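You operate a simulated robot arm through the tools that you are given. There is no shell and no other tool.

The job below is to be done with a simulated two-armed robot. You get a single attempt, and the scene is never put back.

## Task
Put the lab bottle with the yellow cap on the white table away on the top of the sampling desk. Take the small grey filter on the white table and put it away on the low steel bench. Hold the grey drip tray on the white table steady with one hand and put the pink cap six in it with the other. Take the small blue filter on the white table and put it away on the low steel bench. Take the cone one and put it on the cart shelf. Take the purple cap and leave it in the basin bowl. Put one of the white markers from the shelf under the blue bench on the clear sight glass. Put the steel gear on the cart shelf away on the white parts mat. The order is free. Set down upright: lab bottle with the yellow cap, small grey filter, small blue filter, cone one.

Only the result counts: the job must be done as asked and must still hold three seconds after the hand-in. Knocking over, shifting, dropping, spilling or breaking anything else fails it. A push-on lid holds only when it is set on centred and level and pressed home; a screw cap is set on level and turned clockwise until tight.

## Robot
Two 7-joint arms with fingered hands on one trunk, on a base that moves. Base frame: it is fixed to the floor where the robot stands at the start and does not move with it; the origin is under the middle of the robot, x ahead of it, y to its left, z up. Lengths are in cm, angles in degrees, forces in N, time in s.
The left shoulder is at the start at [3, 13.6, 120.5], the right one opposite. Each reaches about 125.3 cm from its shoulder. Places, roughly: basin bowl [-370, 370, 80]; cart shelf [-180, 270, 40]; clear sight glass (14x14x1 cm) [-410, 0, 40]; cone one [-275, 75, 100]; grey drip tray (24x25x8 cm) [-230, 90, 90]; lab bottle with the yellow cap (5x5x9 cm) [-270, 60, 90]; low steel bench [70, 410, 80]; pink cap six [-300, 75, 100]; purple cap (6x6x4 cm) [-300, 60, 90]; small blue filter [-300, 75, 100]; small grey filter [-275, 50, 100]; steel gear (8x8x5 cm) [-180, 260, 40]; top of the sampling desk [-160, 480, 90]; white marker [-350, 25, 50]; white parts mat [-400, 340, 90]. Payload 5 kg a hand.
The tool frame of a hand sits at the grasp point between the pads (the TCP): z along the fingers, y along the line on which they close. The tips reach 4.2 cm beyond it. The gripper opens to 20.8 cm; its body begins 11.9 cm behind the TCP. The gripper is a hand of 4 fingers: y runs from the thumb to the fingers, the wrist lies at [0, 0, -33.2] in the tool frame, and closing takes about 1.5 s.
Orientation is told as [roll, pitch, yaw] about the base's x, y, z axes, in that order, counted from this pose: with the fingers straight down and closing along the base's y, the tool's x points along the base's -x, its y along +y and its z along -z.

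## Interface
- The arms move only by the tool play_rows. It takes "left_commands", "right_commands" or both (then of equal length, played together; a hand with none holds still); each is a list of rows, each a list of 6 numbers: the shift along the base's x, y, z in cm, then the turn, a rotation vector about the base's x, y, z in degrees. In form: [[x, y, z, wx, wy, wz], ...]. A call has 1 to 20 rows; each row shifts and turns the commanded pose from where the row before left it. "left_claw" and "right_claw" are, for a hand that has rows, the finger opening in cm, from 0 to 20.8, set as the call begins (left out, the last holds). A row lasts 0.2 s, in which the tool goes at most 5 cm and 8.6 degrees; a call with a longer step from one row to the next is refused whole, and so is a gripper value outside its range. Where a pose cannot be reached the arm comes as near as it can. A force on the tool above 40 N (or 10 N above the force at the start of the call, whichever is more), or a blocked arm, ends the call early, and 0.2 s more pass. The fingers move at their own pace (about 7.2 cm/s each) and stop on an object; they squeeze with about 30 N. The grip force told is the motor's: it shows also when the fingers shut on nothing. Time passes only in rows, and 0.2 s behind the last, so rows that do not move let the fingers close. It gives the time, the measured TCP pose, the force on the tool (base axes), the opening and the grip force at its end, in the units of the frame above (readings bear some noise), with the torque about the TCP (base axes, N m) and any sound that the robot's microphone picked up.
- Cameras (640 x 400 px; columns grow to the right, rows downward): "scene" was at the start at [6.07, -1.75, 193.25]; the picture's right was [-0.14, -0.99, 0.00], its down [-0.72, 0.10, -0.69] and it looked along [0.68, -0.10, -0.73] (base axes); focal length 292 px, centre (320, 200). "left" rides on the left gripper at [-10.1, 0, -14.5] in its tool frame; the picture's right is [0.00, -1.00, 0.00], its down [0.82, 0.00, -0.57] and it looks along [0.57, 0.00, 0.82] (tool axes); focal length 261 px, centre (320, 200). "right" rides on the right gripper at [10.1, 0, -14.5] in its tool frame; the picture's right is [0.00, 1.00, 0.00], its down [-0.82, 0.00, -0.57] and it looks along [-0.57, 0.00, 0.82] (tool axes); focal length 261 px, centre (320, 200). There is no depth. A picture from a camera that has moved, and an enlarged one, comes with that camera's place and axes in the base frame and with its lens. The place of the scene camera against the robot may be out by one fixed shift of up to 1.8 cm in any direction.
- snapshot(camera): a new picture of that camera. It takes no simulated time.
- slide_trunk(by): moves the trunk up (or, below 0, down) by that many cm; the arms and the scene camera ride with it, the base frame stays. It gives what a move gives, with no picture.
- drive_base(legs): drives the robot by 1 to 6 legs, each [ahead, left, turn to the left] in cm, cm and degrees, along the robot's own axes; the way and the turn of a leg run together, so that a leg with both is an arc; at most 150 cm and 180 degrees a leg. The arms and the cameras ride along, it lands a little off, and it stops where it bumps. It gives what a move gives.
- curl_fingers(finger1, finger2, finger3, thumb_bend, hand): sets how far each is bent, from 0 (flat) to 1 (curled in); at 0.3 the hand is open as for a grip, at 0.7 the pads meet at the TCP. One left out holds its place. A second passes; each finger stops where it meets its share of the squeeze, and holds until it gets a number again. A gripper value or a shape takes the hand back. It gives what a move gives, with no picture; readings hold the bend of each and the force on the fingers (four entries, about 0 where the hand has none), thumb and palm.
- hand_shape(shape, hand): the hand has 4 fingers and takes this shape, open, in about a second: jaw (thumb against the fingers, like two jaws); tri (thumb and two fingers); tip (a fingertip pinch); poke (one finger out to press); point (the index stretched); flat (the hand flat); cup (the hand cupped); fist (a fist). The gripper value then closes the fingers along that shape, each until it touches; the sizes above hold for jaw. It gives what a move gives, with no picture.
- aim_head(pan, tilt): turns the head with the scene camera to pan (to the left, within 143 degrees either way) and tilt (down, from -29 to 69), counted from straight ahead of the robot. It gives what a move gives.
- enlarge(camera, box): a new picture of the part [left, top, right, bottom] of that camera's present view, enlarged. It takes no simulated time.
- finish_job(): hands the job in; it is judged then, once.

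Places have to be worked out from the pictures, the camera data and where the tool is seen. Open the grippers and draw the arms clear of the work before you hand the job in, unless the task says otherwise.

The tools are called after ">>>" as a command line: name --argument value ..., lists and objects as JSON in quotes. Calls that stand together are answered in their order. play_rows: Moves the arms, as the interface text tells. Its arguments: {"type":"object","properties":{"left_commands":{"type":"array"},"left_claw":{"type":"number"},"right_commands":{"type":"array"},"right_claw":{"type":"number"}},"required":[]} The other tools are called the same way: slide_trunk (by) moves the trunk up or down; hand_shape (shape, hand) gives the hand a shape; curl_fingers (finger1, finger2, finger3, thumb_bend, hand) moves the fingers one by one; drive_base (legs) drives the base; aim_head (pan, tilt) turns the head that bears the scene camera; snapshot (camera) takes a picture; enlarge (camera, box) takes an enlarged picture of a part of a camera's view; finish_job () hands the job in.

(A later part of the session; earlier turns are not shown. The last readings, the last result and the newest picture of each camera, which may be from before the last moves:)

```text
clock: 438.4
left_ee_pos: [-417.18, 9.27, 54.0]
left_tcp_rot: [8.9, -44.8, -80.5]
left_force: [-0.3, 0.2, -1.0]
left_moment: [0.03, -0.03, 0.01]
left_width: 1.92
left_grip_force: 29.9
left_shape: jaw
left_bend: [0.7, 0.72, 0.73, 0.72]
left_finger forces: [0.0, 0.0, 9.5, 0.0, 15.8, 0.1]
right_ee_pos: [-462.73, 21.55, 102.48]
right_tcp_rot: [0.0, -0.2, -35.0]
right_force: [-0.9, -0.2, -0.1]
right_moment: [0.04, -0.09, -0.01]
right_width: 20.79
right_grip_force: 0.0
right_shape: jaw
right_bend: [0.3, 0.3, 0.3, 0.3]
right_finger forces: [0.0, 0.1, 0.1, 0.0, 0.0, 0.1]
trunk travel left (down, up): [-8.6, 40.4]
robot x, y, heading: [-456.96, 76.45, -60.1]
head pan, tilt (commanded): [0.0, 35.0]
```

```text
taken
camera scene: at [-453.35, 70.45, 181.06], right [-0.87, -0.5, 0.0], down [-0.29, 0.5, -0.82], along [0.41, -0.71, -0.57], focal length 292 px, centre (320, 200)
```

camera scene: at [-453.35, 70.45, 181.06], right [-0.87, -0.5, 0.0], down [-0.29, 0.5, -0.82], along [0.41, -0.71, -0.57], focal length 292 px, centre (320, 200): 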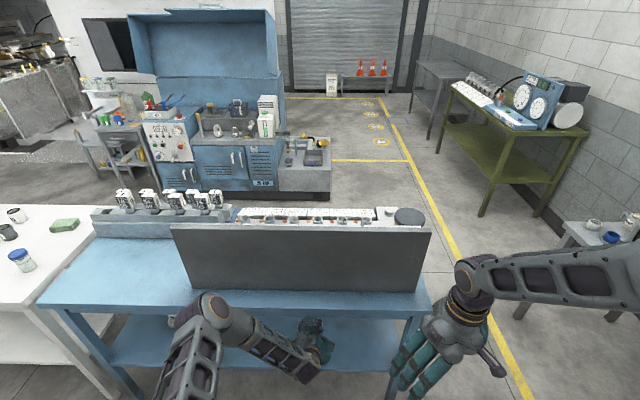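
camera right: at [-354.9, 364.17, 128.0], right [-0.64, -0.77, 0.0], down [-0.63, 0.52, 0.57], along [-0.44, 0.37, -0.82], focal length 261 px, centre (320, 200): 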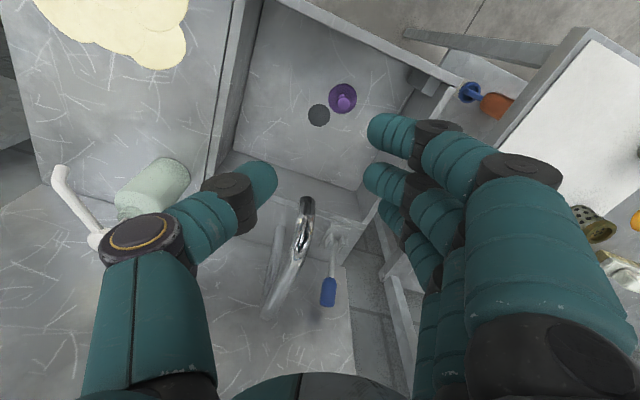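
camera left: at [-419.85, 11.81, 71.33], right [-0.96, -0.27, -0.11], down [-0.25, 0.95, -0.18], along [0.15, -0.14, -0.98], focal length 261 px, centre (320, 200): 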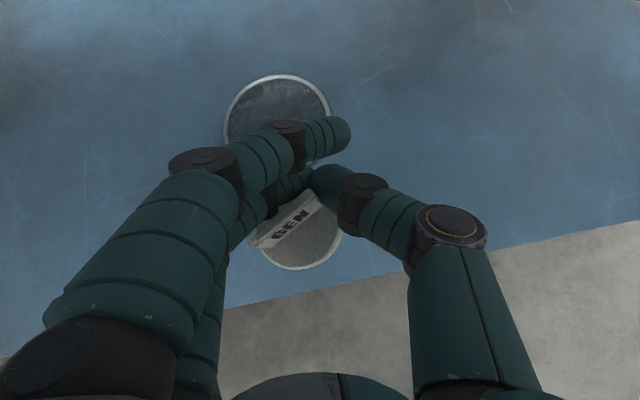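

The glass centre is at (-407.7, 0.2) and the marker hangs at (-415.6, 12.2). I move it over the glass.

>>> play_rows --left_commands '[[1.98, -3.0, -0.4, 0, 0, 0], [1.98, -3.0, -0.4, 0, 0, 0], [1.98, -3.0, -0.4, 0, 0, 0], [1.98, -3.0, -0.4, 0, 0, 0], [0, 0, 0, 0, 0, 0]]'

>>> snapshot --camera "left"

>>> enlarge --camera "scene" --box '[200, 270, 440, 390]'

```text
clock: 439.6
left_ee_pos: [-409.36, -2.66, 52.29]
left_tcp_rot: [8.9, -44.7, -80.5]
left_force: [0.1, 0.3, -1.3]
left_moment: [0.0, 0.0, 0.01]
left_width: 1.89
left_grip_force: 29.6
left_shape: jaw
left_bend: [0.7, 0.72, 0.73, 0.72]
left_finger forces: [0.0, 0.0, 9.4, 0.1, 15.5, 0.1]
right_ee_pos: [-462.59, 21.68, 102.52]
right_tcp_rot: [-0.1, -0.1, -35.1]
right_force: [0.2, 0.6, -0.3]
right_moment: [0.0, 0.0, 0.01]
right_width: 20.8
right_grip_force: 0.1
right_shape: jaw
right_bend: [0.3, 0.3, 0.3, 0.3]
right_finger forces: [0.1, 0.1, 0.1, 0.1, 0.0, 0.0]
trunk travel left (down, up): [-8.6, 40.4]
robot x, y, heading: [-457.24, 75.94, -60.1]
head pan, tilt (commanded): [0.0, 35.0]
```

```text
taken
camera left: at [-411.95, -0.17, 69.56], right [-0.96, -0.27, -0.11], down [-0.25, 0.95, -0.18], along [0.15, -0.14, -0.98], focal length 261 px, centre (320, 200)
```

left: 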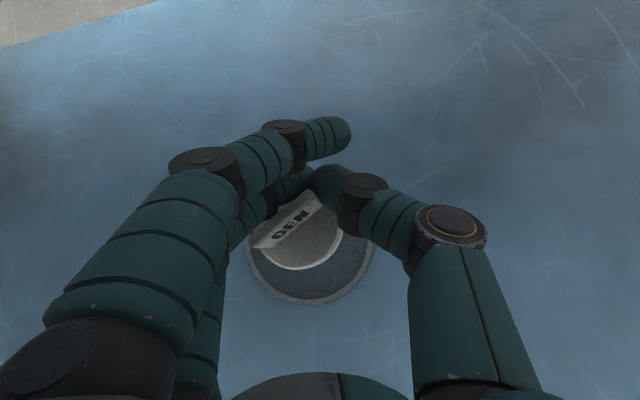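

```text
2.67 times, centred on (320, 330) of scene
camera zoom: at [-453.28, 70.55, 181.07], right [-0.87, -0.5, 0.0], down [-0.29, 0.5, -0.82], along [0.41, -0.71, -0.57], focal length 779 px, centre (320, -147)
```

zoom: 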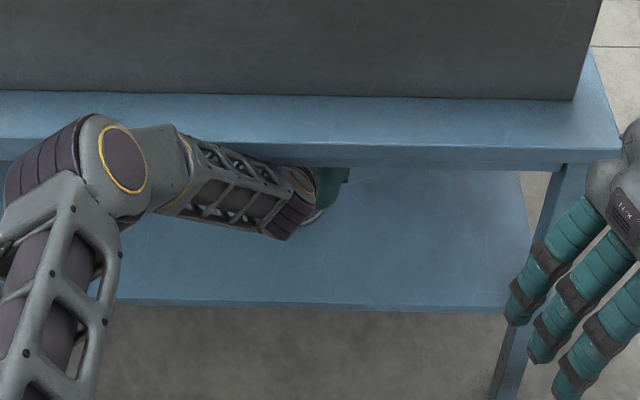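

Marker and glass centres agree within 0.3 cm. I lower it onto the glass.

>>> play_rows --left_commands '[[0, 0, -1.5, 0, 0, 0], [0, 0, -1.2, 0, 0, 0], [0, 0, -0.6, 0, 0, 0], [0, 0, 0, 0, 0, 0]]'

```text
clock: 440.6
left_ee_pos: [-409.3, -2.66, 49.1]
left_tcp_rot: [8.8, -44.6, -80.6]
left_force: [-0.8, -0.4, -0.7]
left_moment: [-0.02, -0.01, 0.01]
left_width: 1.9
left_grip_force: 30.3
left_shape: jaw
left_bend: [0.7, 0.72, 0.73, 0.72]
left_finger forces: [0.0, 0.0, 9.3, 0.0, 15.7, 0.1]
right_ee_pos: [-462.59, 21.64, 102.53]
right_tcp_rot: [-0.1, -0.1, -35.1]
right_force: [-0.9, 0.7, -0.2]
right_moment: [0.0, -0.04, 0.01]
right_width: 20.77
right_grip_force: 0.0
right_shape: jaw
right_bend: [0.3, 0.3, 0.3, 0.3]
right_finger forces: [0.0, 0.0, 0.0, 0.0, 0.0, 0.0]
trunk travel left (down, up): [-8.6, 40.4]
robot x, y, heading: [-457.04, 76.35, -59.8]
head pan, tilt (commanded): [0.0, 35.0]
```

>>> play_rows --left_commands '[[0, 0, -0.4, 0, 0, 0], [0, 0, -0.3, 0, 0, 0], [0, 0, -0.3, 0, 0, 0], [0, 0, 0, 0, 0, 0]]'

>>> snapshot --camera "left"

```text
clock: 441.6
left_ee_pos: [-409.34, -2.67, 48.09]
left_tcp_rot: [8.9, -44.6, -80.5]
left_force: [1.4, -0.2, -0.3]
left_moment: [0.01, 0.01, 0.0]
left_width: 1.93
left_grip_force: 30.0
left_shape: jaw
left_bend: [0.7, 0.72, 0.73, 0.72]
left_finger forces: [0.1, 0.0, 9.3, 0.0, 15.6, 0.0]
right_ee_pos: [-462.71, 21.6, 102.41]
right_tcp_rot: [0.0, 0.0, -35.1]
right_force: [-0.4, 0.3, -0.1]
right_moment: [0.01, -0.01, 0.0]
right_width: 20.78
right_grip_force: 0.1
right_shape: jaw
right_bend: [0.3, 0.3, 0.3, 0.3]
right_finger forces: [0.0, 0.0, 0.0, 0.0, 0.1, 0.0]
trunk travel left (down, up): [-8.6, 40.4]
robot x, y, heading: [-457.01, 76.78, -60.3]
head pan, tilt (commanded): [0.0, 35.0]
```

```text
taken
camera left: at [-411.89, -0.12, 65.42], right [-0.96, -0.27, -0.11], down [-0.25, 0.95, -0.18], along [0.15, -0.14, -0.98], focal length 261 px, centre (320, 200)
```

left: 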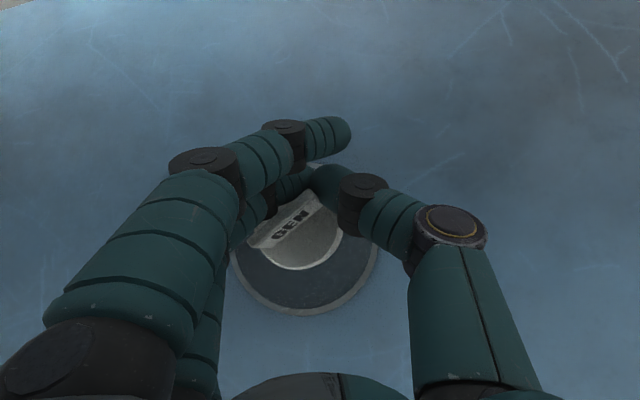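

>>> play_rows --left_commands '[[0, 0, -0.3, 0, 0, 0], [0, 0, -0.3, 0, 0, 0], [0, 0, -0.2, 0, 0, 0], [0, 0, 0, 0, 0, 0]]'

```text
clock: 442.6
left_ee_pos: [-409.19, -2.76, 47.81]
left_tcp_rot: [9.4, -44.9, -80.8]
left_force: [0.0, -1.8, 30.1]
left_moment: [0.48, -1.93, -0.11]
left_width: 1.87
left_grip_force: 29.5
left_shape: jaw
left_bend: [0.7, 0.72, 0.74, 0.72]
left_finger forces: [0.0, 0.0, 34.5, 0.0, 15.3, 0.0]
right_ee_pos: [-462.7, 21.7, 102.51]
right_tcp_rot: [-0.1, -0.2, -35.2]
right_force: [0.4, -0.3, -1.3]
right_moment: [0.02, -0.01, -0.01]
right_width: 20.77
right_grip_force: 0.0
right_shape: jaw
right_bend: [0.3, 0.3, 0.3, 0.3]
right_finger forces: [0.0, 0.1, 0.0, 0.0, 0.1, 0.0]
trunk travel left (down, up): [-8.6, 40.4]
robot x, y, heading: [-457.12, 75.92, -59.9]
head pan, tilt (commanded): [0.0, 35.0]
```

Finger 3 and with it the marker's base touch the glass. I ease up 0.3 cm and open gently.

>>> play_rows --left_commands '[[0, 0, 0.3, 0, 0, 0], [0, 0, 0, 0, 0, 0]]'

>>> play_rows --left_commands '[[0, 0, 0, 0, 0, 0], [0, 0, 0, 0, 0, 0], [0, 0, 0, 0, 0, 0], [0, 0, 0, 0, 0, 0], [0, 0, 0, 0, 0, 0]]' --left_claw 8

>>> snapshot --camera "left"

```text
clock: 443.2
left_ee_pos: [-409.32, -2.58, 47.8]
left_tcp_rot: [9.1, -44.7, -80.5]
left_force: [1.5, -1.7, 24.4]
left_moment: [0.56, -1.73, -0.1]
left_width: 1.91
left_grip_force: 29.8
left_shape: jaw
left_bend: [0.7, 0.72, 0.74, 0.72]
left_finger forces: [0.0, 0.0, 28.0, 0.0, 0.0, 0.0]
right_ee_pos: [-462.68, 21.77, 102.5]
right_tcp_rot: [-0.1, -0.2, -35.1]
right_force: [-0.4, -0.3, 0.2]
right_moment: [-0.02, 0.01, 0.02]
right_width: 20.79
right_grip_force: 0.2
right_shape: jaw
right_bend: [0.3, 0.3, 0.3, 0.3]
right_finger forces: [0.0, 0.1, 0.0, 0.0, 0.1, 0.0]
trunk travel left (down, up): [-8.6, 40.4]
robot x, y, heading: [-457.89, 76.57, -60.0]
head pan, tilt (commanded): [0.0, 35.0]
```

```text
clock: 444.4
left_ee_pos: [-409.21, -2.53, 48.0]
left_tcp_rot: [9.0, -44.9, -80.5]
left_force: [3.5, 1.7, 26.5]
left_moment: [0.65, -1.95, 0.08]
left_width: 8.25
left_grip_force: 0.0
left_shape: jaw
left_bend: [0.73, 0.73, 0.73, 0.7]
left_finger forces: [0.1, 0.1, 26.7, 0.1, 0.0, 0.0]
right_ee_pos: [-462.67, 21.7, 102.48]
right_tcp_rot: [-0.1, -0.2, -35.0]
right_force: [-0.7, 0.6, -0.4]
right_moment: [0.0, 0.05, 0.08]
right_width: 20.76
right_grip_force: 0.0
right_shape: jaw
right_bend: [0.3, 0.3, 0.3, 0.3]
right_finger forces: [0.0, 0.0, 0.1, 0.1, 0.0, 0.0]
trunk travel left (down, up): [-8.6, 40.4]
robot x, y, heading: [-456.97, 76.33, -60.0]
head pan, tilt (commanded): [0.0, 35.0]
```

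```text
taken
camera left: at [-411.93, -0.08, 65.14], right [-0.96, -0.27, -0.11], down [-0.25, 0.95, -0.18], along [0.15, -0.14, -0.98], focal length 261 px, centre (320, 200)
```

left: 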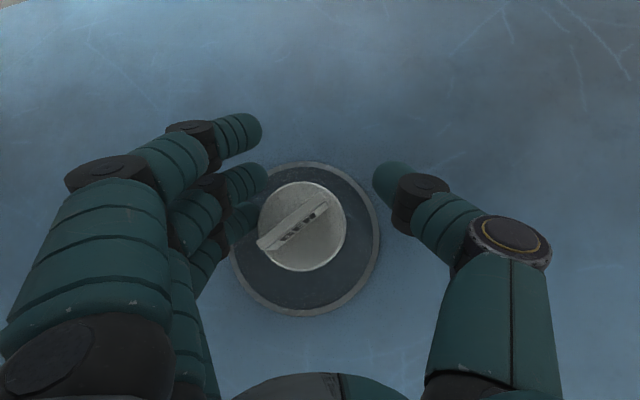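

The marker stands on the glass. I lift straight up first, then draw back along the hand's axis.

>>> play_rows --left_commands '[[0, 0, 0.5, 0, 0, 0], [0, 0, 1, 0, 0, 0], [0, 0, 1, 0, 0, 0], [-0.5, 1.3, 1.4, 0, 0, 0], [0, 0, 0, 0, 0, 0]]'

>>> snapshot --camera "left"

```text
clock: 445.6
left_ee_pos: [-409.87, -1.35, 51.56]
left_tcp_rot: [8.9, -44.7, -80.5]
left_force: [1.0, 0.6, 0.1]
left_moment: [0.01, 0.01, 0.02]
left_width: 7.96
left_grip_force: 0.0
left_shape: jaw
left_bend: [0.73, 0.73, 0.73, 0.7]
left_finger forces: [0.1, 0.0, 0.1, 0.0, 0.0, 0.0]
right_ee_pos: [-462.53, 21.52, 102.44]
right_tcp_rot: [-0.1, -0.1, -35.1]
right_force: [0.5, -0.5, -0.4]
right_moment: [0.02, 0.0, 0.0]
right_width: 20.77
right_grip_force: 0.1
right_shape: jaw
right_bend: [0.3, 0.3, 0.3, 0.3]
right_finger forces: [0.0, 0.1, 0.0, 0.1, 0.1, 0.1]
trunk travel left (down, up): [-8.6, 40.4]
robot x, y, heading: [-457.47, 76.2, -60.2]
head pan, tilt (commanded): [0.0, 35.0]
```

```text
taken
camera left: at [-412.47, 1.08, 68.77], right [-0.96, -0.27, -0.11], down [-0.25, 0.95, -0.18], along [0.15, -0.14, -0.98], focal length 261 px, centre (320, 200)
```

left: 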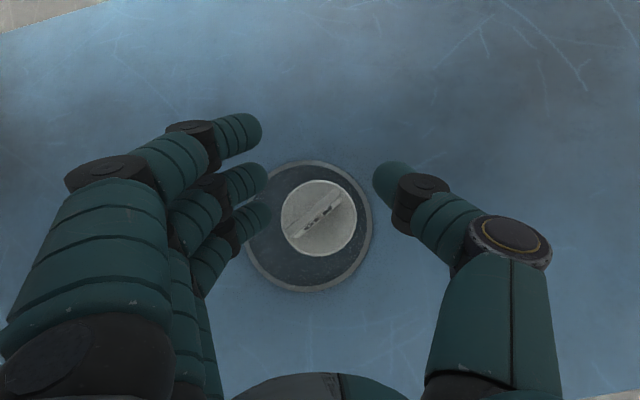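

>>> play_rows --left_commands '[[-1.2, 2.2, 0.2, 0, 0, 0], [-1.9, 3.5, 0, 0, 0, 0], [-1.9, 3.5, 0, 0, 0, 0], [-1.9, 3.5, 0.5, 0, 0, 0], [-1.9, 3.5, 1, 0, 0, 0], [-1.9, 3.5, 1.5, 0, 0, 0], [-1.9, 3.5, 1.5, 0, 0, 0], [0, 0, 0, 0, 0, 0]]'

>>> snapshot --camera "left"

```text
clock: 447.4
left_ee_pos: [-422.42, 21.73, 56.36]
left_tcp_rot: [8.9, -44.6, -80.5]
left_force: [-0.1, 0.5, -0.4]
left_moment: [0.05, 0.02, 0.02]
left_width: 8.0
left_grip_force: 0.1
left_shape: jaw
left_bend: [0.73, 0.73, 0.73, 0.7]
left_finger forces: [0.0, 0.0, 0.0, 0.1, 0.0, 0.0]
right_ee_pos: [-462.6, 21.52, 102.6]
right_tcp_rot: [0.0, 0.0, -35.2]
right_force: [0.1, 0.3, -0.9]
right_moment: [0.0, 0.03, 0.05]
right_width: 20.79
right_grip_force: 0.0
right_shape: jaw
right_bend: [0.3, 0.3, 0.3, 0.3]
right_finger forces: [0.1, 0.0, 0.1, 0.1, 0.1, 0.1]
trunk travel left (down, up): [-8.6, 40.4]
robot x, y, heading: [-457.08, 76.61, -60.3]
head pan, tilt (commanded): [0.0, 35.0]
```

```text
taken
camera left: at [-424.97, 24.23, 73.66], right [-0.96, -0.27, -0.11], down [-0.25, 0.95, -0.18], along [0.15, -0.14, -0.98], focal length 261 px, centre (320, 200)
```

left: 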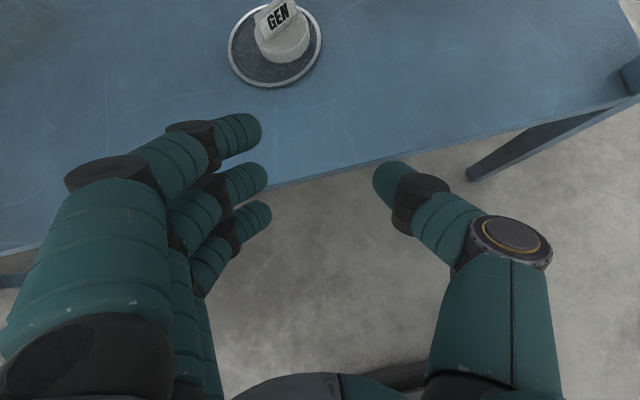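

The marker subtask is done. I back away from the bench, raise the trunk, and bring the left hand back to the fingers-down travel pose.

>>> drive_base --legs '[[-25, 0, 0]]'

>>> slide_trunk --by 14

>>> play_rows --left_commands '[[0, 0, 4, 0, 0, 0], [0, 0, 4, 0, 0, 0], [0, 0, 4, 7.13, 2.02, 0.82], [0, 0, 4, 7.13, 2.02, 0.82], [0, 0, 4, 7.13, 2.02, 0.82], [0, 0, 4, 7.13, 2.02, 0.82], [0, 0, 4, 7.13, 2.02, 0.82], [0, 0, 4, 7.13, 2.02, 0.82], [0, 0, 4, 0, 0, 0], [0, 0, 4, 0, 0, 0], [0, 0, 0, 0, 0, 0]]'

>>> snapshot --camera "scene"

```text
clock: 449.2
left_ee_pos: [-434.89, 43.26, 56.49]
left_tcp_rot: [9.0, -44.8, -80.6]
left_force: [-1.4, 0.9, 0.3]
left_moment: [0.0, -0.02, 0.02]
left_width: 7.96
left_grip_force: 0.0
left_shape: jaw
left_bend: [0.73, 0.73, 0.73, 0.7]
left_finger forces: [0.0, 0.0, 0.0, 0.0, 0.0, 0.0]
right_ee_pos: [-475.11, 43.29, 102.46]
right_tcp_rot: [0.0, -0.1, -35.2]
right_force: [0.2, 1.6, 0.0]
right_moment: [-0.17, -0.05, -0.02]
right_width: 20.77
right_grip_force: 0.1
right_shape: jaw
right_bend: [0.3, 0.3, 0.3, 0.3]
right_finger forces: [0.0, 0.1, 0.0, 0.0, 0.0, 0.1]
trunk travel left (down, up): [-8.6, 40.4]
robot x, y, heading: [-469.6, 97.79, -60.1]
head pan, tilt (commanded): [0.0, 35.0]
```

```text
clock: 450.9
left_ee_pos: [-434.77, 43.18, 70.4]
left_tcp_rot: [8.9, -44.7, -80.5]
left_force: [0.1, -0.4, -0.8]
left_moment: [0.02, -0.01, -0.02]
left_width: 7.96
left_grip_force: 0.0
left_shape: jaw
left_bend: [0.73, 0.73, 0.73, 0.7]
left_finger forces: [0.0, 0.1, 0.1, 0.0, 0.0, 0.0]
right_ee_pos: [-475.07, 43.19, 116.58]
right_tcp_rot: [-0.1, -0.1, -35.2]
right_force: [0.0, -0.3, 0.2]
right_moment: [0.02, -0.01, 0.01]
right_width: 20.79
right_grip_force: 0.1
right_shape: jaw
right_bend: [0.3, 0.3, 0.3, 0.3]
right_finger forces: [0.1, 0.0, 0.1, 0.0, 0.0, 0.0]
trunk travel left (down, up): [-22.6, 26.4]
robot x, y, heading: [-469.57, 97.6, -60.2]
head pan, tilt (commanded): [0.0, 35.0]
```

```text
clock: 453.3
left_ee_pos: [-434.9, 43.1, 110.43]
left_tcp_rot: [6.3, -0.4, -74.2]
left_force: [0.2, 0.6, -0.7]
left_moment: [0.03, 0.01, 0.0]
left_width: 8.0
left_grip_force: 0.0
left_shape: jaw
left_bend: [0.73, 0.73, 0.73, 0.7]
left_finger forces: [0.0, 0.0, 0.1, 0.0, 0.1, 0.0]
right_ee_pos: [-475.2, 43.25, 116.45]
right_tcp_rot: [-0.1, -0.1, -35.2]
right_force: [0.7, -0.5, 1.1]
right_moment: [0.04, 0.02, -0.02]
right_width: 20.78
right_grip_force: 0.1
right_shape: jaw
right_bend: [0.3, 0.3, 0.3, 0.3]
right_finger forces: [0.0, 0.1, 0.1, 0.0, 0.0, 0.0]
trunk travel left (down, up): [-22.6, 26.4]
robot x, y, heading: [-469.36, 97.9, -60.0]
head pan, tilt (commanded): [0.0, 35.0]
```

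```text
taken
camera scene: at [-465.66, 91.99, 195.06], right [-0.87, -0.5, 0.0], down [-0.29, 0.5, -0.82], along [0.41, -0.71, -0.57], focal length 292 px, centre (320, 200)
```

scene: 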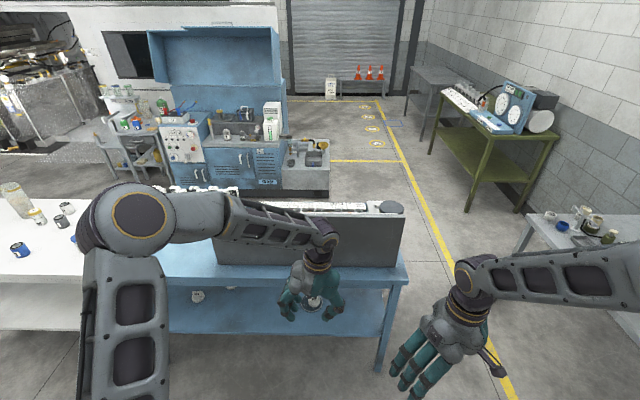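

>>> play_rows --left_commands '[[1.81, 3.73, 0.5, -0.87, 3.0, 0], [1.81, 3.73, 0.5, -0.87, 3.0, 0], [1.81, 3.73, 0.5, 0, 0, 7], [1.81, 3.73, 0.5, 0, 0, 7], [1.81, 3.73, 0.5, 0, 0, 0], [1.81, 3.73, 0.5, 0, 0, 0], [1.81, 3.73, 0, 0, 0, 0], [1.81, 3.73, 0, 0, 0, 0], [0, 0, 0, 0, 0, 0]]'

>>> drive_base --legs '[[-4, 75, 0], [15, 75, 0]]'

```text
clock: 455.3
left_ee_pos: [-420.18, 72.95, 113.31]
left_tcp_rot: [0.0, -0.4, -60.2]
left_force: [-0.4, -0.8, 0.5]
left_moment: [0.08, 0.01, 0.04]
left_width: 7.99
left_grip_force: 0.1
left_shape: jaw
left_bend: [0.73, 0.73, 0.73, 0.7]
left_finger forces: [0.0, 0.0, 0.0, 0.0, 0.0, 0.1]
right_ee_pos: [-475.04, 43.18, 116.54]
right_tcp_rot: [-0.1, -0.1, -35.3]
right_force: [-0.4, -0.8, 0.0]
right_moment: [0.11, 0.0, -0.03]
right_width: 20.78
right_grip_force: 0.0
right_shape: jaw
right_bend: [0.3, 0.3, 0.3, 0.3]
right_finger forces: [0.0, 0.0, 0.0, 0.0, 0.0, 0.0]
trunk travel left (down, up): [-22.6, 26.4]
robot x, y, heading: [-469.38, 97.91, -60.1]
head pan, tilt (commanded): [0.0, 35.0]
```

```text
clock: 463.1
left_ee_pos: [-284.73, 137.58, 113.31]
left_tcp_rot: [0.0, -0.3, -60.3]
left_force: [0.5, 0.2, -1.1]
left_moment: [-0.02, 0.03, 0.0]
left_width: 7.99
left_grip_force: 0.0
left_shape: jaw
left_bend: [0.73, 0.73, 0.73, 0.7]
left_finger forces: [0.0, 0.0, 0.0, 0.1, 0.1, 0.0]
right_ee_pos: [-339.54, 107.94, 116.48]
right_tcp_rot: [-0.1, -0.1, -35.2]
right_force: [0.0, 0.3, 0.2]
right_moment: [0.0, 0.05, 0.0]
right_width: 20.77
right_grip_force: 0.0
right_shape: jaw
right_bend: [0.3, 0.3, 0.3, 0.3]
right_finger forces: [0.1, 0.0, 0.0, 0.0, 0.0, 0.0]
trunk travel left (down, up): [-22.6, 26.4]
robot x, y, heading: [-333.84, 162.17, -60.1]
head pan, tilt (commanded): [0.0, 35.0]
```

>>> drive_base --legs '[[38, -6, 0]]'

>>> aim_head --pan 0 --tilt 50

>>> snapshot --camera "scene"

>>> snapshot --camera "right"

```text
clock: 465.5
left_ee_pos: [-270.94, 102.24, 113.36]
left_tcp_rot: [0.1, -0.3, -60.0]
left_force: [-0.3, -0.9, 0.1]
left_moment: [0.05, 0.07, -0.02]
left_width: 7.98
left_grip_force: 0.1
left_shape: jaw
left_bend: [0.73, 0.73, 0.73, 0.7]
left_finger forces: [0.0, 0.1, 0.0, 0.1, 0.0, 0.0]
right_ee_pos: [-325.76, 72.17, 116.4]
right_tcp_rot: [-0.1, 0.0, -35.0]
right_force: [0.3, -0.3, -0.4]
right_moment: [0.05, 0.02, 0.01]
right_width: 20.78
right_grip_force: 0.0
right_shape: jaw
right_bend: [0.3, 0.3, 0.3, 0.3]
right_finger forces: [0.0, 0.0, 0.0, 0.1, 0.0, 0.0]
trunk travel left (down, up): [-22.6, 26.4]
robot x, y, heading: [-320.92, 126.79, -59.8]
head pan, tilt (commanded): [0.0, 35.0]
```

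```text
clock: 466.3
left_ee_pos: [-270.97, 102.14, 113.4]
left_tcp_rot: [0.0, -0.3, -60.0]
left_force: [-0.4, 0.1, 0.4]
left_moment: [-0.05, -0.01, 0.03]
left_width: 8.0
left_grip_force: 0.1
left_shape: jaw
left_bend: [0.73, 0.73, 0.73, 0.7]
left_finger forces: [0.0, 0.1, 0.1, 0.1, 0.1, 0.0]
right_ee_pos: [-325.79, 72.19, 116.49]
right_tcp_rot: [-0.1, -0.1, -35.0]
right_force: [0.7, 0.0, 0.2]
right_moment: [-0.05, -0.05, 0.02]
right_width: 20.79
right_grip_force: 0.0
right_shape: jaw
right_bend: [0.3, 0.3, 0.3, 0.3]
right_finger forces: [0.1, 0.0, 0.1, 0.0, 0.0, 0.1]
trunk travel left (down, up): [-22.6, 26.4]
robot x, y, heading: [-320.37, 126.86, -60.1]
head pan, tilt (commanded): [0.0, 50.0]
```

```text
taken
camera scene: at [-317.11, 122.23, 192.9], right [-0.87, -0.5, 0.0], down [-0.38, 0.66, -0.64], along [0.32, -0.56, -0.77], focal length 292 px, centre (320, 200)
```

scene: 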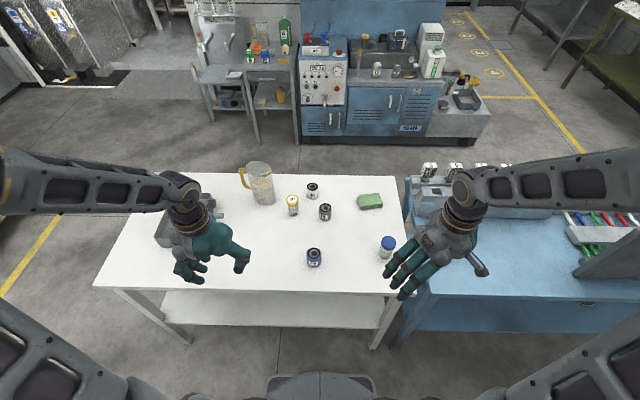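

```text
taken
camera right: at [-334.12, 78.26, 130.96], right [0.58, 0.82, 0.0], down [0.67, -0.47, 0.57], along [0.47, -0.33, -0.82], focal length 261 px, centre (320, 200)
```

right: 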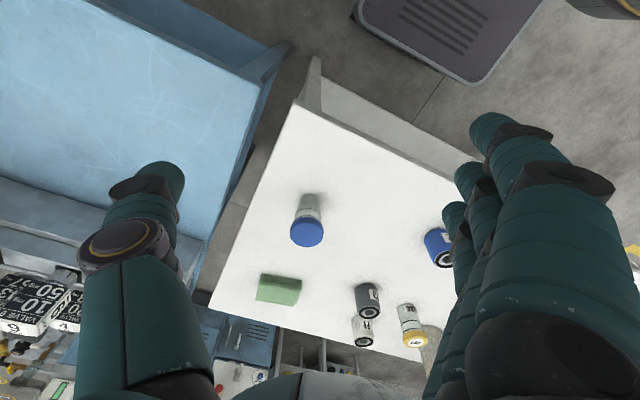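

F3 is at about (-281.8, 55.5), F2 at (-288, 76.4). I bring the right hand above the grey filter F3, turned so the thumb comes down on the far side, clear of F1 and the bottle.

>>> play_rows --right_commands '[[3.98, -1.45, 0, 0, 0, 4.55], [3.98, -1.45, 0, 0, 0, 4.55], [3.98, -1.45, 0, 0, 0, 4.55], [3.98, -1.45, 0, 0, 0, 4.55], [3.98, -1.45, 0, 0, 0, 4.55], [3.98, -1.45, 0, 0, 0, 4.55], [3.98, -1.45, 0, 0, 0, 4.55], [3.98, -1.45, 0, 0, 0, 4.55], [3.98, -1.45, 0, 0, 0, 4.55], [3.98, -1.45, 0, 0, 0, 4.55], [3.98, -1.45, 0, 0, 0, 4.55], [0, 0, 0, 0, 0, 0]]' --right_claw 11

>>> snapshot --camera "right"

>>> enlarge --camera "scene" --box '[240, 140, 420, 280]'

```text
clock: 468.9
left_ee_pos: [-271.08, 102.32, 113.46]
left_tcp_rot: [0.1, -0.3, -60.0]
left_force: [-0.5, 0.1, 0.6]
left_moment: [-0.07, -0.12, 0.04]
left_width: 7.98
left_grip_force: 0.0
left_shape: jaw
left_bend: [0.73, 0.73, 0.73, 0.7]
left_finger forces: [0.0, 0.1, 0.0, 0.0, 0.0, 0.0]
right_ee_pos: [-282.1, 56.54, 116.49]
right_tcp_rot: [-0.2, 0.0, 15.1]
right_force: [-0.2, -0.1, 0.5]
right_moment: [-0.03, -0.1, 0.0]
right_width: 11.11
right_grip_force: 0.0
right_shape: jaw
right_bend: [0.72, 0.72, 0.72, 0.7]
right_finger forces: [0.1, 0.0, 0.0, 0.0, 0.1, 0.1]
trunk travel left (down, up): [-22.6, 26.4]
robot x, y, heading: [-320.81, 126.63, -60.2]
head pan, tilt (commanded): [0.0, 50.0]
```

```text
taken
camera right: at [-292.13, 54.05, 131.02], right [-0.26, 0.97, 0.0], down [0.79, 0.21, 0.57], along [0.55, 0.15, -0.82], focal length 261 px, centre (320, 200)
```

right: 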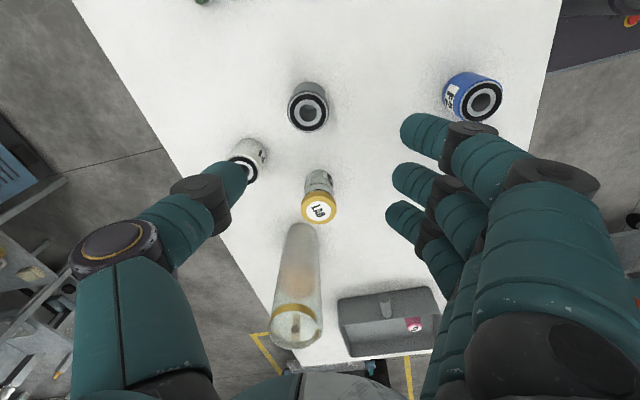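

```text
2.86 times, centred on (330, 210) of scene
camera zoom: at [-317.28, 122.24, 192.91], right [-0.87, -0.5, 0.0], down [-0.38, 0.66, -0.64], along [0.32, -0.56, -0.77], focal length 835 px, centre (291, 171)
```

zoom: 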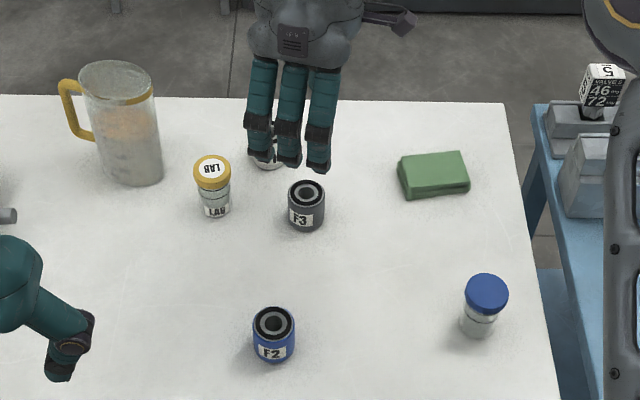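

F3 is nearly centred below; I correct by 0.8 cm and lower to grasp height.

>>> play_rows --right_commands '[[-0.3, -0.75, -4, 0, 0, 0], [0, 0, -4, 0, 0, 0], [0, 0, -4, 0, 0, 0], [0, 0, -4, 0, 0, 0], [0, 0, 0, 0, 0, 0]]'

>>> snapshot --camera "right"

>>> enlarge --camera "scene" --box '[260, 140, 400, 260]'

```text
clock: 470.1
left_ee_pos: [-271.04, 102.29, 113.36]
left_tcp_rot: [0.0, -0.3, -60.1]
left_force: [-0.8, 0.6, -0.2]
left_moment: [-0.05, -0.03, -0.02]
left_width: 7.98
left_grip_force: 0.4
left_shape: jaw
left_bend: [0.73, 0.73, 0.73, 0.7]
left_finger forces: [0.1, 0.0, 0.0, 0.1, 0.1, 0.0]
right_ee_pos: [-282.47, 55.59, 100.47]
right_tcp_rot: [-0.1, -0.1, 15.1]
right_force: [0.2, 0.1, -0.2]
right_moment: [-0.05, 0.0, 0.02]
right_width: 11.05
right_grip_force: 0.1
right_shape: jaw
right_bend: [0.72, 0.72, 0.72, 0.7]
right_finger forces: [0.0, 0.1, 0.1, 0.0, 0.1, 0.1]
trunk travel left (down, up): [-22.6, 26.4]
robot x, y, heading: [-320.4, 127.17, -60.0]
head pan, tilt (commanded): [0.0, 50.0]
```

```text
taken
camera right: at [-292.43, 53.13, 114.96], right [-0.26, 0.97, 0.0], down [0.79, 0.21, 0.57], along [0.55, 0.14, -0.82], focal length 261 px, centre (320, 200)
```

right: 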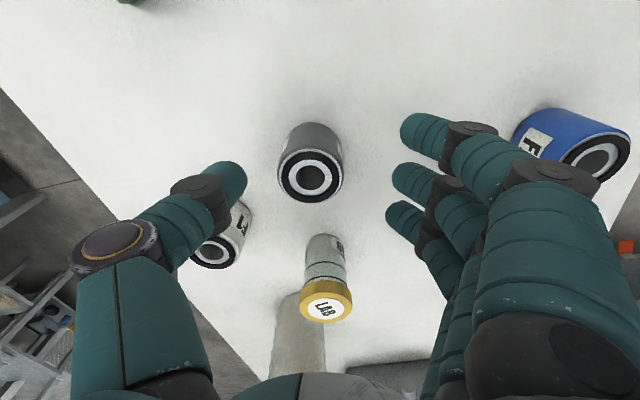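

```text
3.33 times, centred on (330, 200) of scene
camera zoom: at [-317.11, 122.26, 192.9], right [-0.87, -0.5, 0.0], down [-0.38, 0.66, -0.64], along [0.32, -0.56, -0.77], focal length 974 px, centre (287, 200)
```

zoom: 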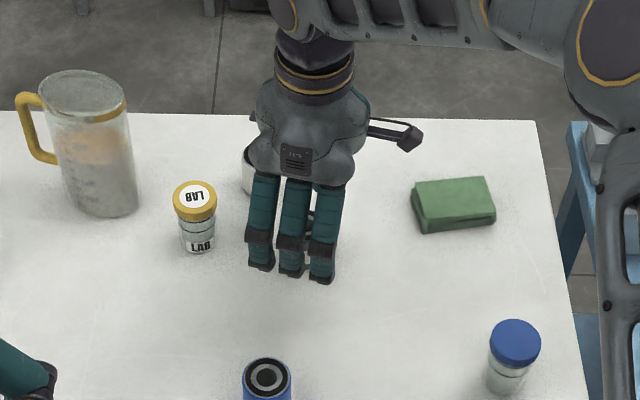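

Clearances are fine. I lower the last 4 cm and close on F3.

>>> play_rows --right_commands '[[0, 0, -2, 0, 0, 0], [0, 0, -2, 0, 0, 0], [0, 0, 0, 0, 0, 0]]'

>>> play_rows --right_commands '[[0, 0, 0, 0, 0, 0], [0, 0, 0, 0, 0, 0], [0, 0, 0, 0, 0, 0], [0, 0, 0, 0, 0, 0], [0, 0, 0, 0, 0, 0], [0, 0, 0, 0, 0, 0]]' --right_claw 0

>>> snapshot --camera "right"

```text
clock: 470.9
left_ee_pos: [-271.07, 102.23, 113.5]
left_tcp_rot: [0.0, -0.5, -60.0]
left_force: [-0.2, -0.1, 1.0]
left_moment: [0.0, -0.01, 0.0]
left_width: 7.96
left_grip_force: 0.0
left_shape: jaw
left_bend: [0.73, 0.73, 0.73, 0.7]
left_finger forces: [0.1, 0.1, 0.1, 0.0, 0.0, 0.1]
right_ee_pos: [-282.3, 55.57, 96.42]
right_tcp_rot: [0.0, -0.1, 15.0]
right_force: [0.4, 0.5, 0.4]
right_moment: [-0.03, 0.05, 0.01]
right_width: 11.05
right_grip_force: 0.1
right_shape: jaw
right_bend: [0.72, 0.72, 0.72, 0.7]
right_finger forces: [0.0, 0.0, 0.0, 0.1, 0.0, 0.0]
trunk travel left (down, up): [-22.6, 26.4]
robot x, y, heading: [-320.83, 126.6, -60.0]
head pan, tilt (commanded): [0.0, 50.0]
```

```text
clock: 472.3
left_ee_pos: [-271.07, 102.22, 113.39]
left_tcp_rot: [0.1, -0.4, -60.1]
left_force: [0.2, 0.2, 0.3]
left_moment: [0.04, 0.04, -0.04]
left_width: 7.97
left_grip_force: 0.0
left_shape: jaw
left_bend: [0.73, 0.73, 0.73, 0.7]
left_finger forces: [0.1, 0.0, 0.1, 0.0, 0.0, 0.0]
right_ee_pos: [-282.39, 55.47, 96.39]
right_tcp_rot: [-0.1, 0.0, 14.9]
right_force: [0.6, -0.1, 0.9]
right_moment: [0.02, -0.06, 0.03]
right_width: 3.35
right_grip_force: 29.8
right_shape: jaw
right_bend: [0.7, 0.72, 0.69, 0.7]
right_finger forces: [0.1, 12.3, 10.5, 0.1, 25.7, 0.1]
trunk travel left (down, up): [-22.6, 26.4]
robot x, y, heading: [-320.56, 127.32, -59.6]
head pan, tilt (commanded): [0.0, 50.0]
```

```text
taken
camera right: at [-292.21, 53.1, 110.93], right [-0.26, 0.97, 0.0], down [0.79, 0.21, 0.57], along [0.55, 0.14, -0.82], focal length 261 px, centre (320, 200)
```

right: 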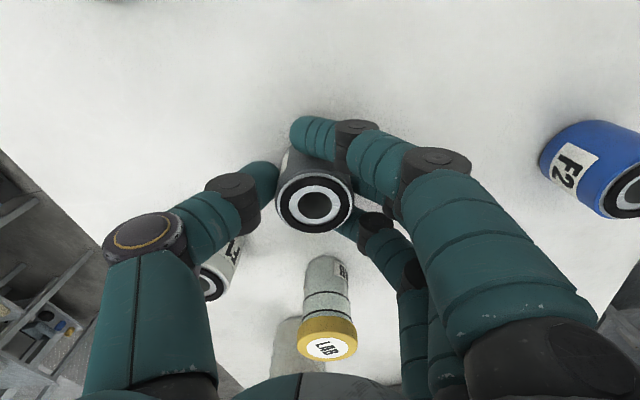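

F3 is gripped by thumb and two fingers. I lift it and bring it back toward the robot.

>>> play_rows --right_commands '[[0, 0, 1.5, 0, 0, 0], [0, 0, 3, 0, 0, 0], [0, 0, 4, 0, 0, 0], [0, 0, 4, 0, 0, 0], [0, 0, 4, 0, 0, 0], [0, 0, 4, 0, 0, 0], [-3.5, 2, 1, 0, 0, -4], [-3.5, 2, 1, 0, 0, -4], [-3.5, 2, 0, 0, 0, -4], [-3.5, 2, 0, 0, 0, -4], [-3.5, 2, 0, 0, 0, -4], [-3.5, 2, 0, 0, 0, -4], [-3.5, 2, 0, 0, 0, -4], [-3.5, 2, 0, 0, 0, -4], [-3.5, 2, 0, 0, 0, -4], [-3.5, 2, 0, 0, 0, -4], [0, 0, 0, 0, 0, 0]]'

>>> snapshot --camera "right"

>>> snapshot --camera "scene"

```text
clock: 475.9
left_ee_pos: [-270.85, 102.05, 113.31]
left_tcp_rot: [-0.1, -0.3, -60.0]
left_force: [0.6, -0.8, -0.6]
left_moment: [0.06, 0.08, 0.02]
left_width: 7.99
left_grip_force: 0.2
left_shape: jaw
left_bend: [0.73, 0.73, 0.73, 0.7]
left_finger forces: [0.0, 0.0, 0.0, 0.0, 0.0, 0.1]
right_ee_pos: [-317.26, 75.57, 118.75]
right_tcp_rot: [-0.1, -0.1, -25.0]
right_force: [1.1, -1.0, -2.6]
right_moment: [0.11, 0.1, -0.02]
right_width: 3.29
right_grip_force: 30.2
right_shape: jaw
right_bend: [0.7, 0.72, 0.69, 0.7]
right_finger forces: [0.0, 12.3, 11.2, 0.0, 24.8, 0.0]
trunk travel left (down, up): [-22.6, 26.4]
robot x, y, heading: [-320.59, 126.97, -60.1]
head pan, tilt (commanded): [0.0, 50.0]
```

```text
taken
camera right: at [-326.41, 79.96, 133.3], right [0.43, 0.9, 0.0], down [0.74, -0.35, 0.57], along [0.52, -0.25, -0.82], focal length 261 px, centre (320, 200)
```

right: 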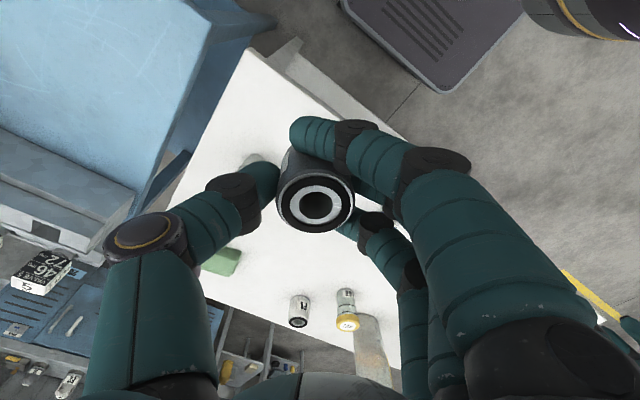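

```text
taken
camera scene: at [-316.92, 122.0, 192.88], right [-0.87, -0.5, 0.0], down [-0.38, 0.66, -0.64], along [0.32, -0.56, -0.77], focal length 292 px, centre (320, 200)
```

scene: 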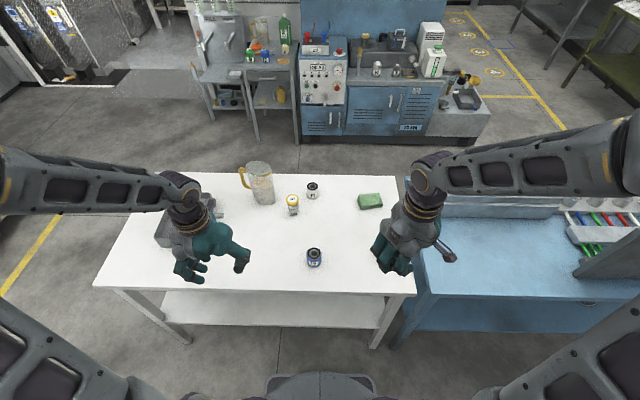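

Now the blue filter F2 with the left hand, while the right hand moves aside with F3.

>>> play_rows --left_commands '[[-2.21, -3.28, 0, 0, 0, 0], [-2.21, -3.28, 0, 0, 0, 0], [-2.21, -3.28, 0, 0, 0, 0], [-2.21, -3.28, 0, 0, 0, 0], [-2.21, -3.28, 0, 0, 0, 0], [-2.21, -3.28, 0, 0, 0, 0], [-2.21, -3.28, 0, 0, 0, 0], [-2.21, -3.28, 0, 0, 0, 0], [0, 0, -3, 0, 0, 0], [0, 0, 0, 0, 0, 0]]' --left_claw 11 --right_commands '[[-2.9, -1.67, 0, 0, 0, 0], [-2.9, -1.67, 0, 0, 0, 0], [-2.9, -1.67, 0, 0, 0, 0], [0, 0, 0, 0, 0, 0], [0, 0, 0, 0, 0, 0], [0, 0, 0, 0, 0, 0], [0, 0, 0, 0, 0, 0], [0, 0, 0, 0, 0, 0], [0, 0, 0, 0, 0, 0], [0, 0, 0, 0, 0, 0]]'

>>> snapshot --camera "left"

>>> enlarge --camera "scene" --box '[240, 180, 400, 300]'

```text
clock: 478.1
left_ee_pos: [-288.89, 75.71, 110.4]
left_tcp_rot: [0.0, -0.4, -60.1]
left_force: [-0.2, 0.0, 0.1]
left_moment: [-0.01, -0.08, 0.02]
left_width: 10.91
left_grip_force: 0.1
left_shape: jaw
left_bend: [0.72, 0.72, 0.72, 0.7]
left_finger forces: [0.0, 0.1, 0.1, 0.0, 0.1, 0.0]
right_ee_pos: [-326.18, 70.49, 118.85]
right_tcp_rot: [0.0, -0.1, -25.1]
right_force: [-0.9, 0.5, -2.4]
right_moment: [0.0, -0.09, 0.0]
right_width: 3.26
right_grip_force: 29.7
right_shape: jaw
right_bend: [0.7, 0.72, 0.69, 0.7]
right_finger forces: [0.0, 12.4, 11.4, 0.1, 24.8, 0.0]
trunk travel left (down, up): [-22.6, 26.4]
robot x, y, heading: [-320.77, 126.85, -60.0]
head pan, tilt (commanded): [0.0, 50.0]
```

```text
taken
camera left: at [-283.79, 67.11, 124.94], right [-0.86, -0.5, 0.0], down [-0.42, 0.71, 0.57], along [-0.28, 0.49, -0.82], focal length 261 px, centre (320, 200)
```

left: 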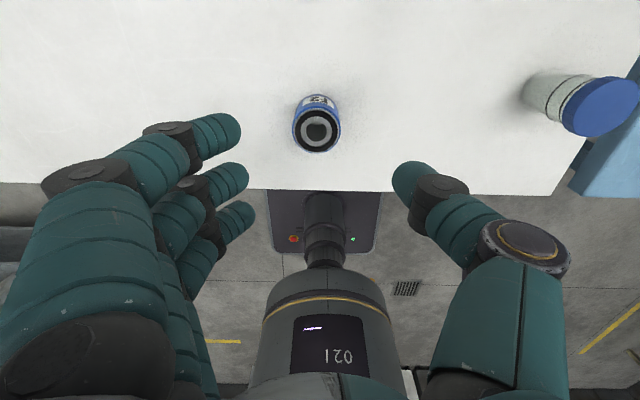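

```text
3.33 times, centred on (320, 240) of scene
camera zoom: at [-317.23, 122.13, 192.9], right [-0.87, -0.5, 0.0], down [-0.38, 0.66, -0.64], along [0.32, -0.56, -0.77], focal length 974 px, centre (320, 67)
```

zoom: 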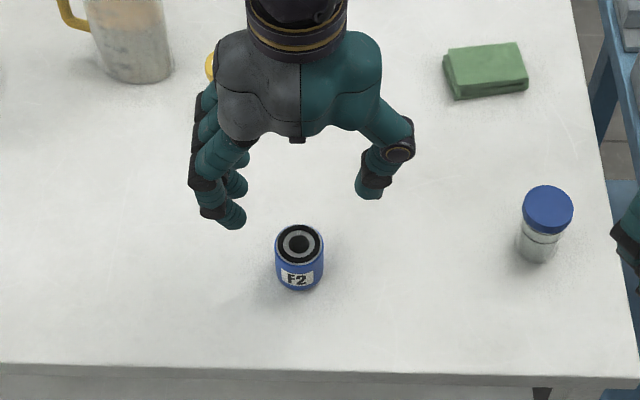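

F2 measured at (-288.6, 76.0). I shift 1 cm left, lower, and close.

>>> play_rows --left_commands '[[0.87, 0.5, -3, 0, 0, 0], [0, 0, -4, 0, 0, 0], [0, 0, -4, 0, 0, 0], [0, 0, -3, 0, 0, 0], [0, 0, 0, 0, 0, 0]]'

>>> snapshot --camera "left"

>>> play_rows --left_commands '[[0, 0, 0, 0, 0, 0], [0, 0, 0, 0, 0, 0], [0, 0, 0, 0, 0, 0], [0, 0, 0, 0, 0, 0], [0, 0, 0, 0, 0, 0], [0, 0, 0, 0, 0, 0]]' --left_claw 0

>>> snapshot --camera "left"

```text
clock: 479.3
left_ee_pos: [-287.75, 76.53, 96.39]
left_tcp_rot: [0.1, -0.5, -60.0]
left_force: [-0.2, 1.3, 0.0]
left_moment: [-0.06, -0.02, 0.01]
left_width: 10.97
left_grip_force: 0.0
left_shape: jaw
left_bend: [0.72, 0.72, 0.72, 0.7]
left_finger forces: [0.1, 0.0, 0.1, 0.1, 0.0, 0.0]
right_ee_pos: [-326.16, 70.65, 118.83]
right_tcp_rot: [-0.2, 0.0, -25.0]
right_force: [-0.5, 0.7, -1.2]
right_moment: [-0.02, -0.02, 0.01]
right_width: 3.27
right_grip_force: 30.1
right_shape: jaw
right_bend: [0.7, 0.72, 0.69, 0.7]
right_finger forces: [0.0, 12.4, 11.4, 0.1, 24.8, 0.0]
trunk travel left (down, up): [-22.6, 26.4]
robot x, y, heading: [-320.66, 126.69, -60.0]
head pan, tilt (commanded): [0.0, 50.0]
```

```text
taken
camera left: at [-282.81, 67.93, 110.98], right [-0.86, -0.5, 0.0], down [-0.42, 0.71, 0.57], along [-0.28, 0.49, -0.82], focal length 261 px, centre (320, 200)
```

left: 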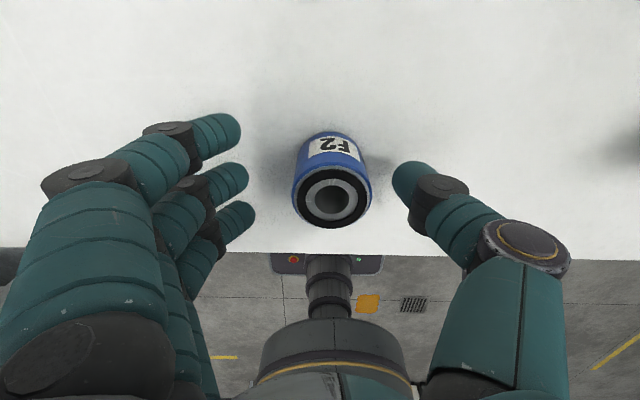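

```text
clock: 480.7
left_ee_pos: [-287.94, 76.48, 96.42]
left_tcp_rot: [-0.1, -0.4, -59.9]
left_force: [-2.0, 0.3, 2.9]
left_moment: [0.0, 0.01, 0.01]
left_width: 3.09
left_grip_force: 30.3
left_shape: jaw
left_bend: [0.7, 0.72, 0.7, 0.7]
left_finger forces: [0.1, 13.6, 9.9, 0.0, 25.7, 0.0]
right_ee_pos: [-326.06, 70.62, 118.82]
right_tcp_rot: [-0.2, -0.2, -25.0]
right_force: [0.2, -0.3, -1.7]
right_moment: [0.03, -0.01, -0.04]
right_width: 3.25
right_grip_force: 29.8
right_shape: jaw
right_bend: [0.7, 0.72, 0.69, 0.7]
right_finger forces: [0.0, 12.4, 11.5, 0.0, 24.9, 0.0]
trunk travel left (down, up): [-22.6, 26.4]
robot x, y, heading: [-320.56, 127.22, -60.2]
head pan, tilt (commanded): [0.0, 50.0]
```

```text
taken
camera left: at [-282.84, 67.88, 111.0], right [-0.86, -0.5, 0.0], down [-0.42, 0.71, 0.57], along [-0.28, 0.49, -0.82], focal length 261 px, centre (320, 200)
```

left: 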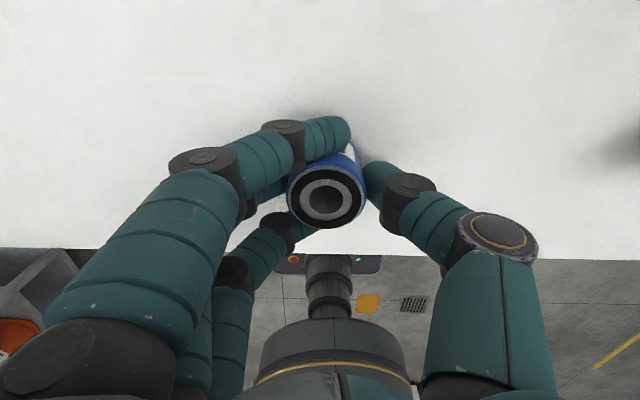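

Both filters are held. I lift F2 and tuck the left hand for driving.

>>> play_rows --left_commands '[[0, 0, 1.5, 0, 0, 0], [0, 0, 3, 0, 0, 0], [0, 0, 4, 0, 0, 0], [0, 0, 4, 0, 0, 0], [0, 0, 4, 0, 0, 0], [0, 0, 4, 0, 0, 0], [0, 0, 3, 0, 0, 0], [2.17, 3.57, 0, 0, 0, 0], [2.17, 3.57, 0, 0, 0, 0], [2.17, 3.57, 0, 0, 0, 0], [2.17, 3.57, 0, 0, 0, 0], [2.17, 3.57, 0, 0, 0, 0], [2.17, 3.57, 0, 0, 0, 0], [0, 0, 0, 0, 0, 0]]'

>>> snapshot --camera "left"

>>> snapshot --camera "scene"

```text
clock: 483.7
left_ee_pos: [-274.89, 97.86, 119.76]
left_tcp_rot: [0.1, -0.3, -60.0]
left_force: [0.1, 0.5, -1.8]
left_moment: [0.07, 0.0, 0.01]
left_width: 3.01
left_grip_force: 30.1
left_shape: jaw
left_bend: [0.7, 0.72, 0.7, 0.7]
left_finger forces: [0.2, 13.8, 9.9, 0.0, 24.6, 0.1]
right_ee_pos: [-326.09, 70.45, 118.76]
right_tcp_rot: [-0.1, -0.1, -25.0]
right_force: [0.1, -0.1, -1.8]
right_moment: [0.09, 0.02, 0.04]
right_width: 3.29
right_grip_force: 30.2
right_shape: jaw
right_bend: [0.7, 0.72, 0.69, 0.7]
right_finger forces: [0.1, 12.5, 11.6, 0.0, 24.8, 0.1]
trunk travel left (down, up): [-22.6, 26.4]
robot x, y, heading: [-320.16, 126.94, -60.1]
head pan, tilt (commanded): [0.0, 50.0]
```

```text
taken
camera left: at [-269.73, 89.14, 134.36], right [-0.86, -0.5, 0.0], down [-0.42, 0.71, 0.57], along [-0.28, 0.49, -0.82], focal length 261 px, centre (320, 200)
```

left: 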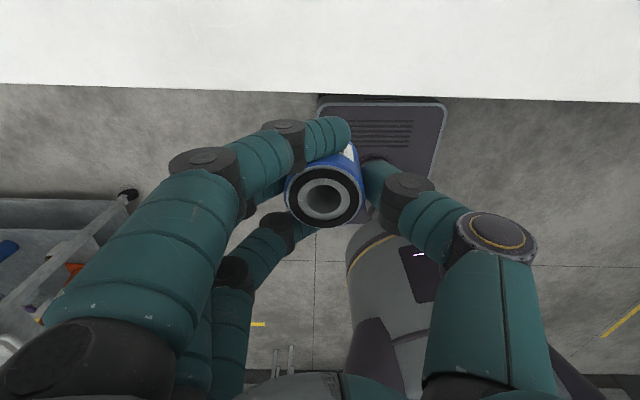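

```text
taken
camera scene: at [-317.1, 121.96, 192.88], right [-0.87, -0.5, 0.0], down [-0.38, 0.66, -0.64], along [0.32, -0.56, -0.77], focal length 292 px, centre (320, 200)
```

scene: 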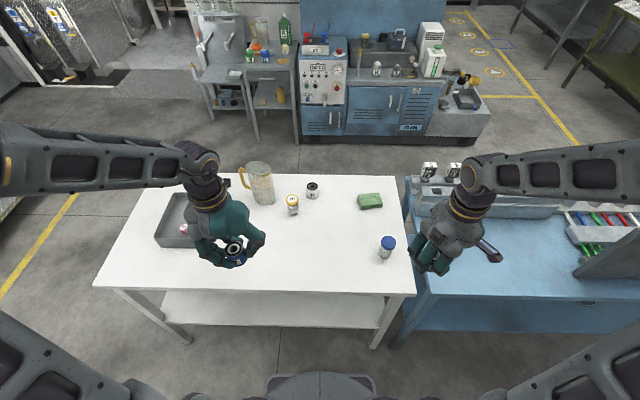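

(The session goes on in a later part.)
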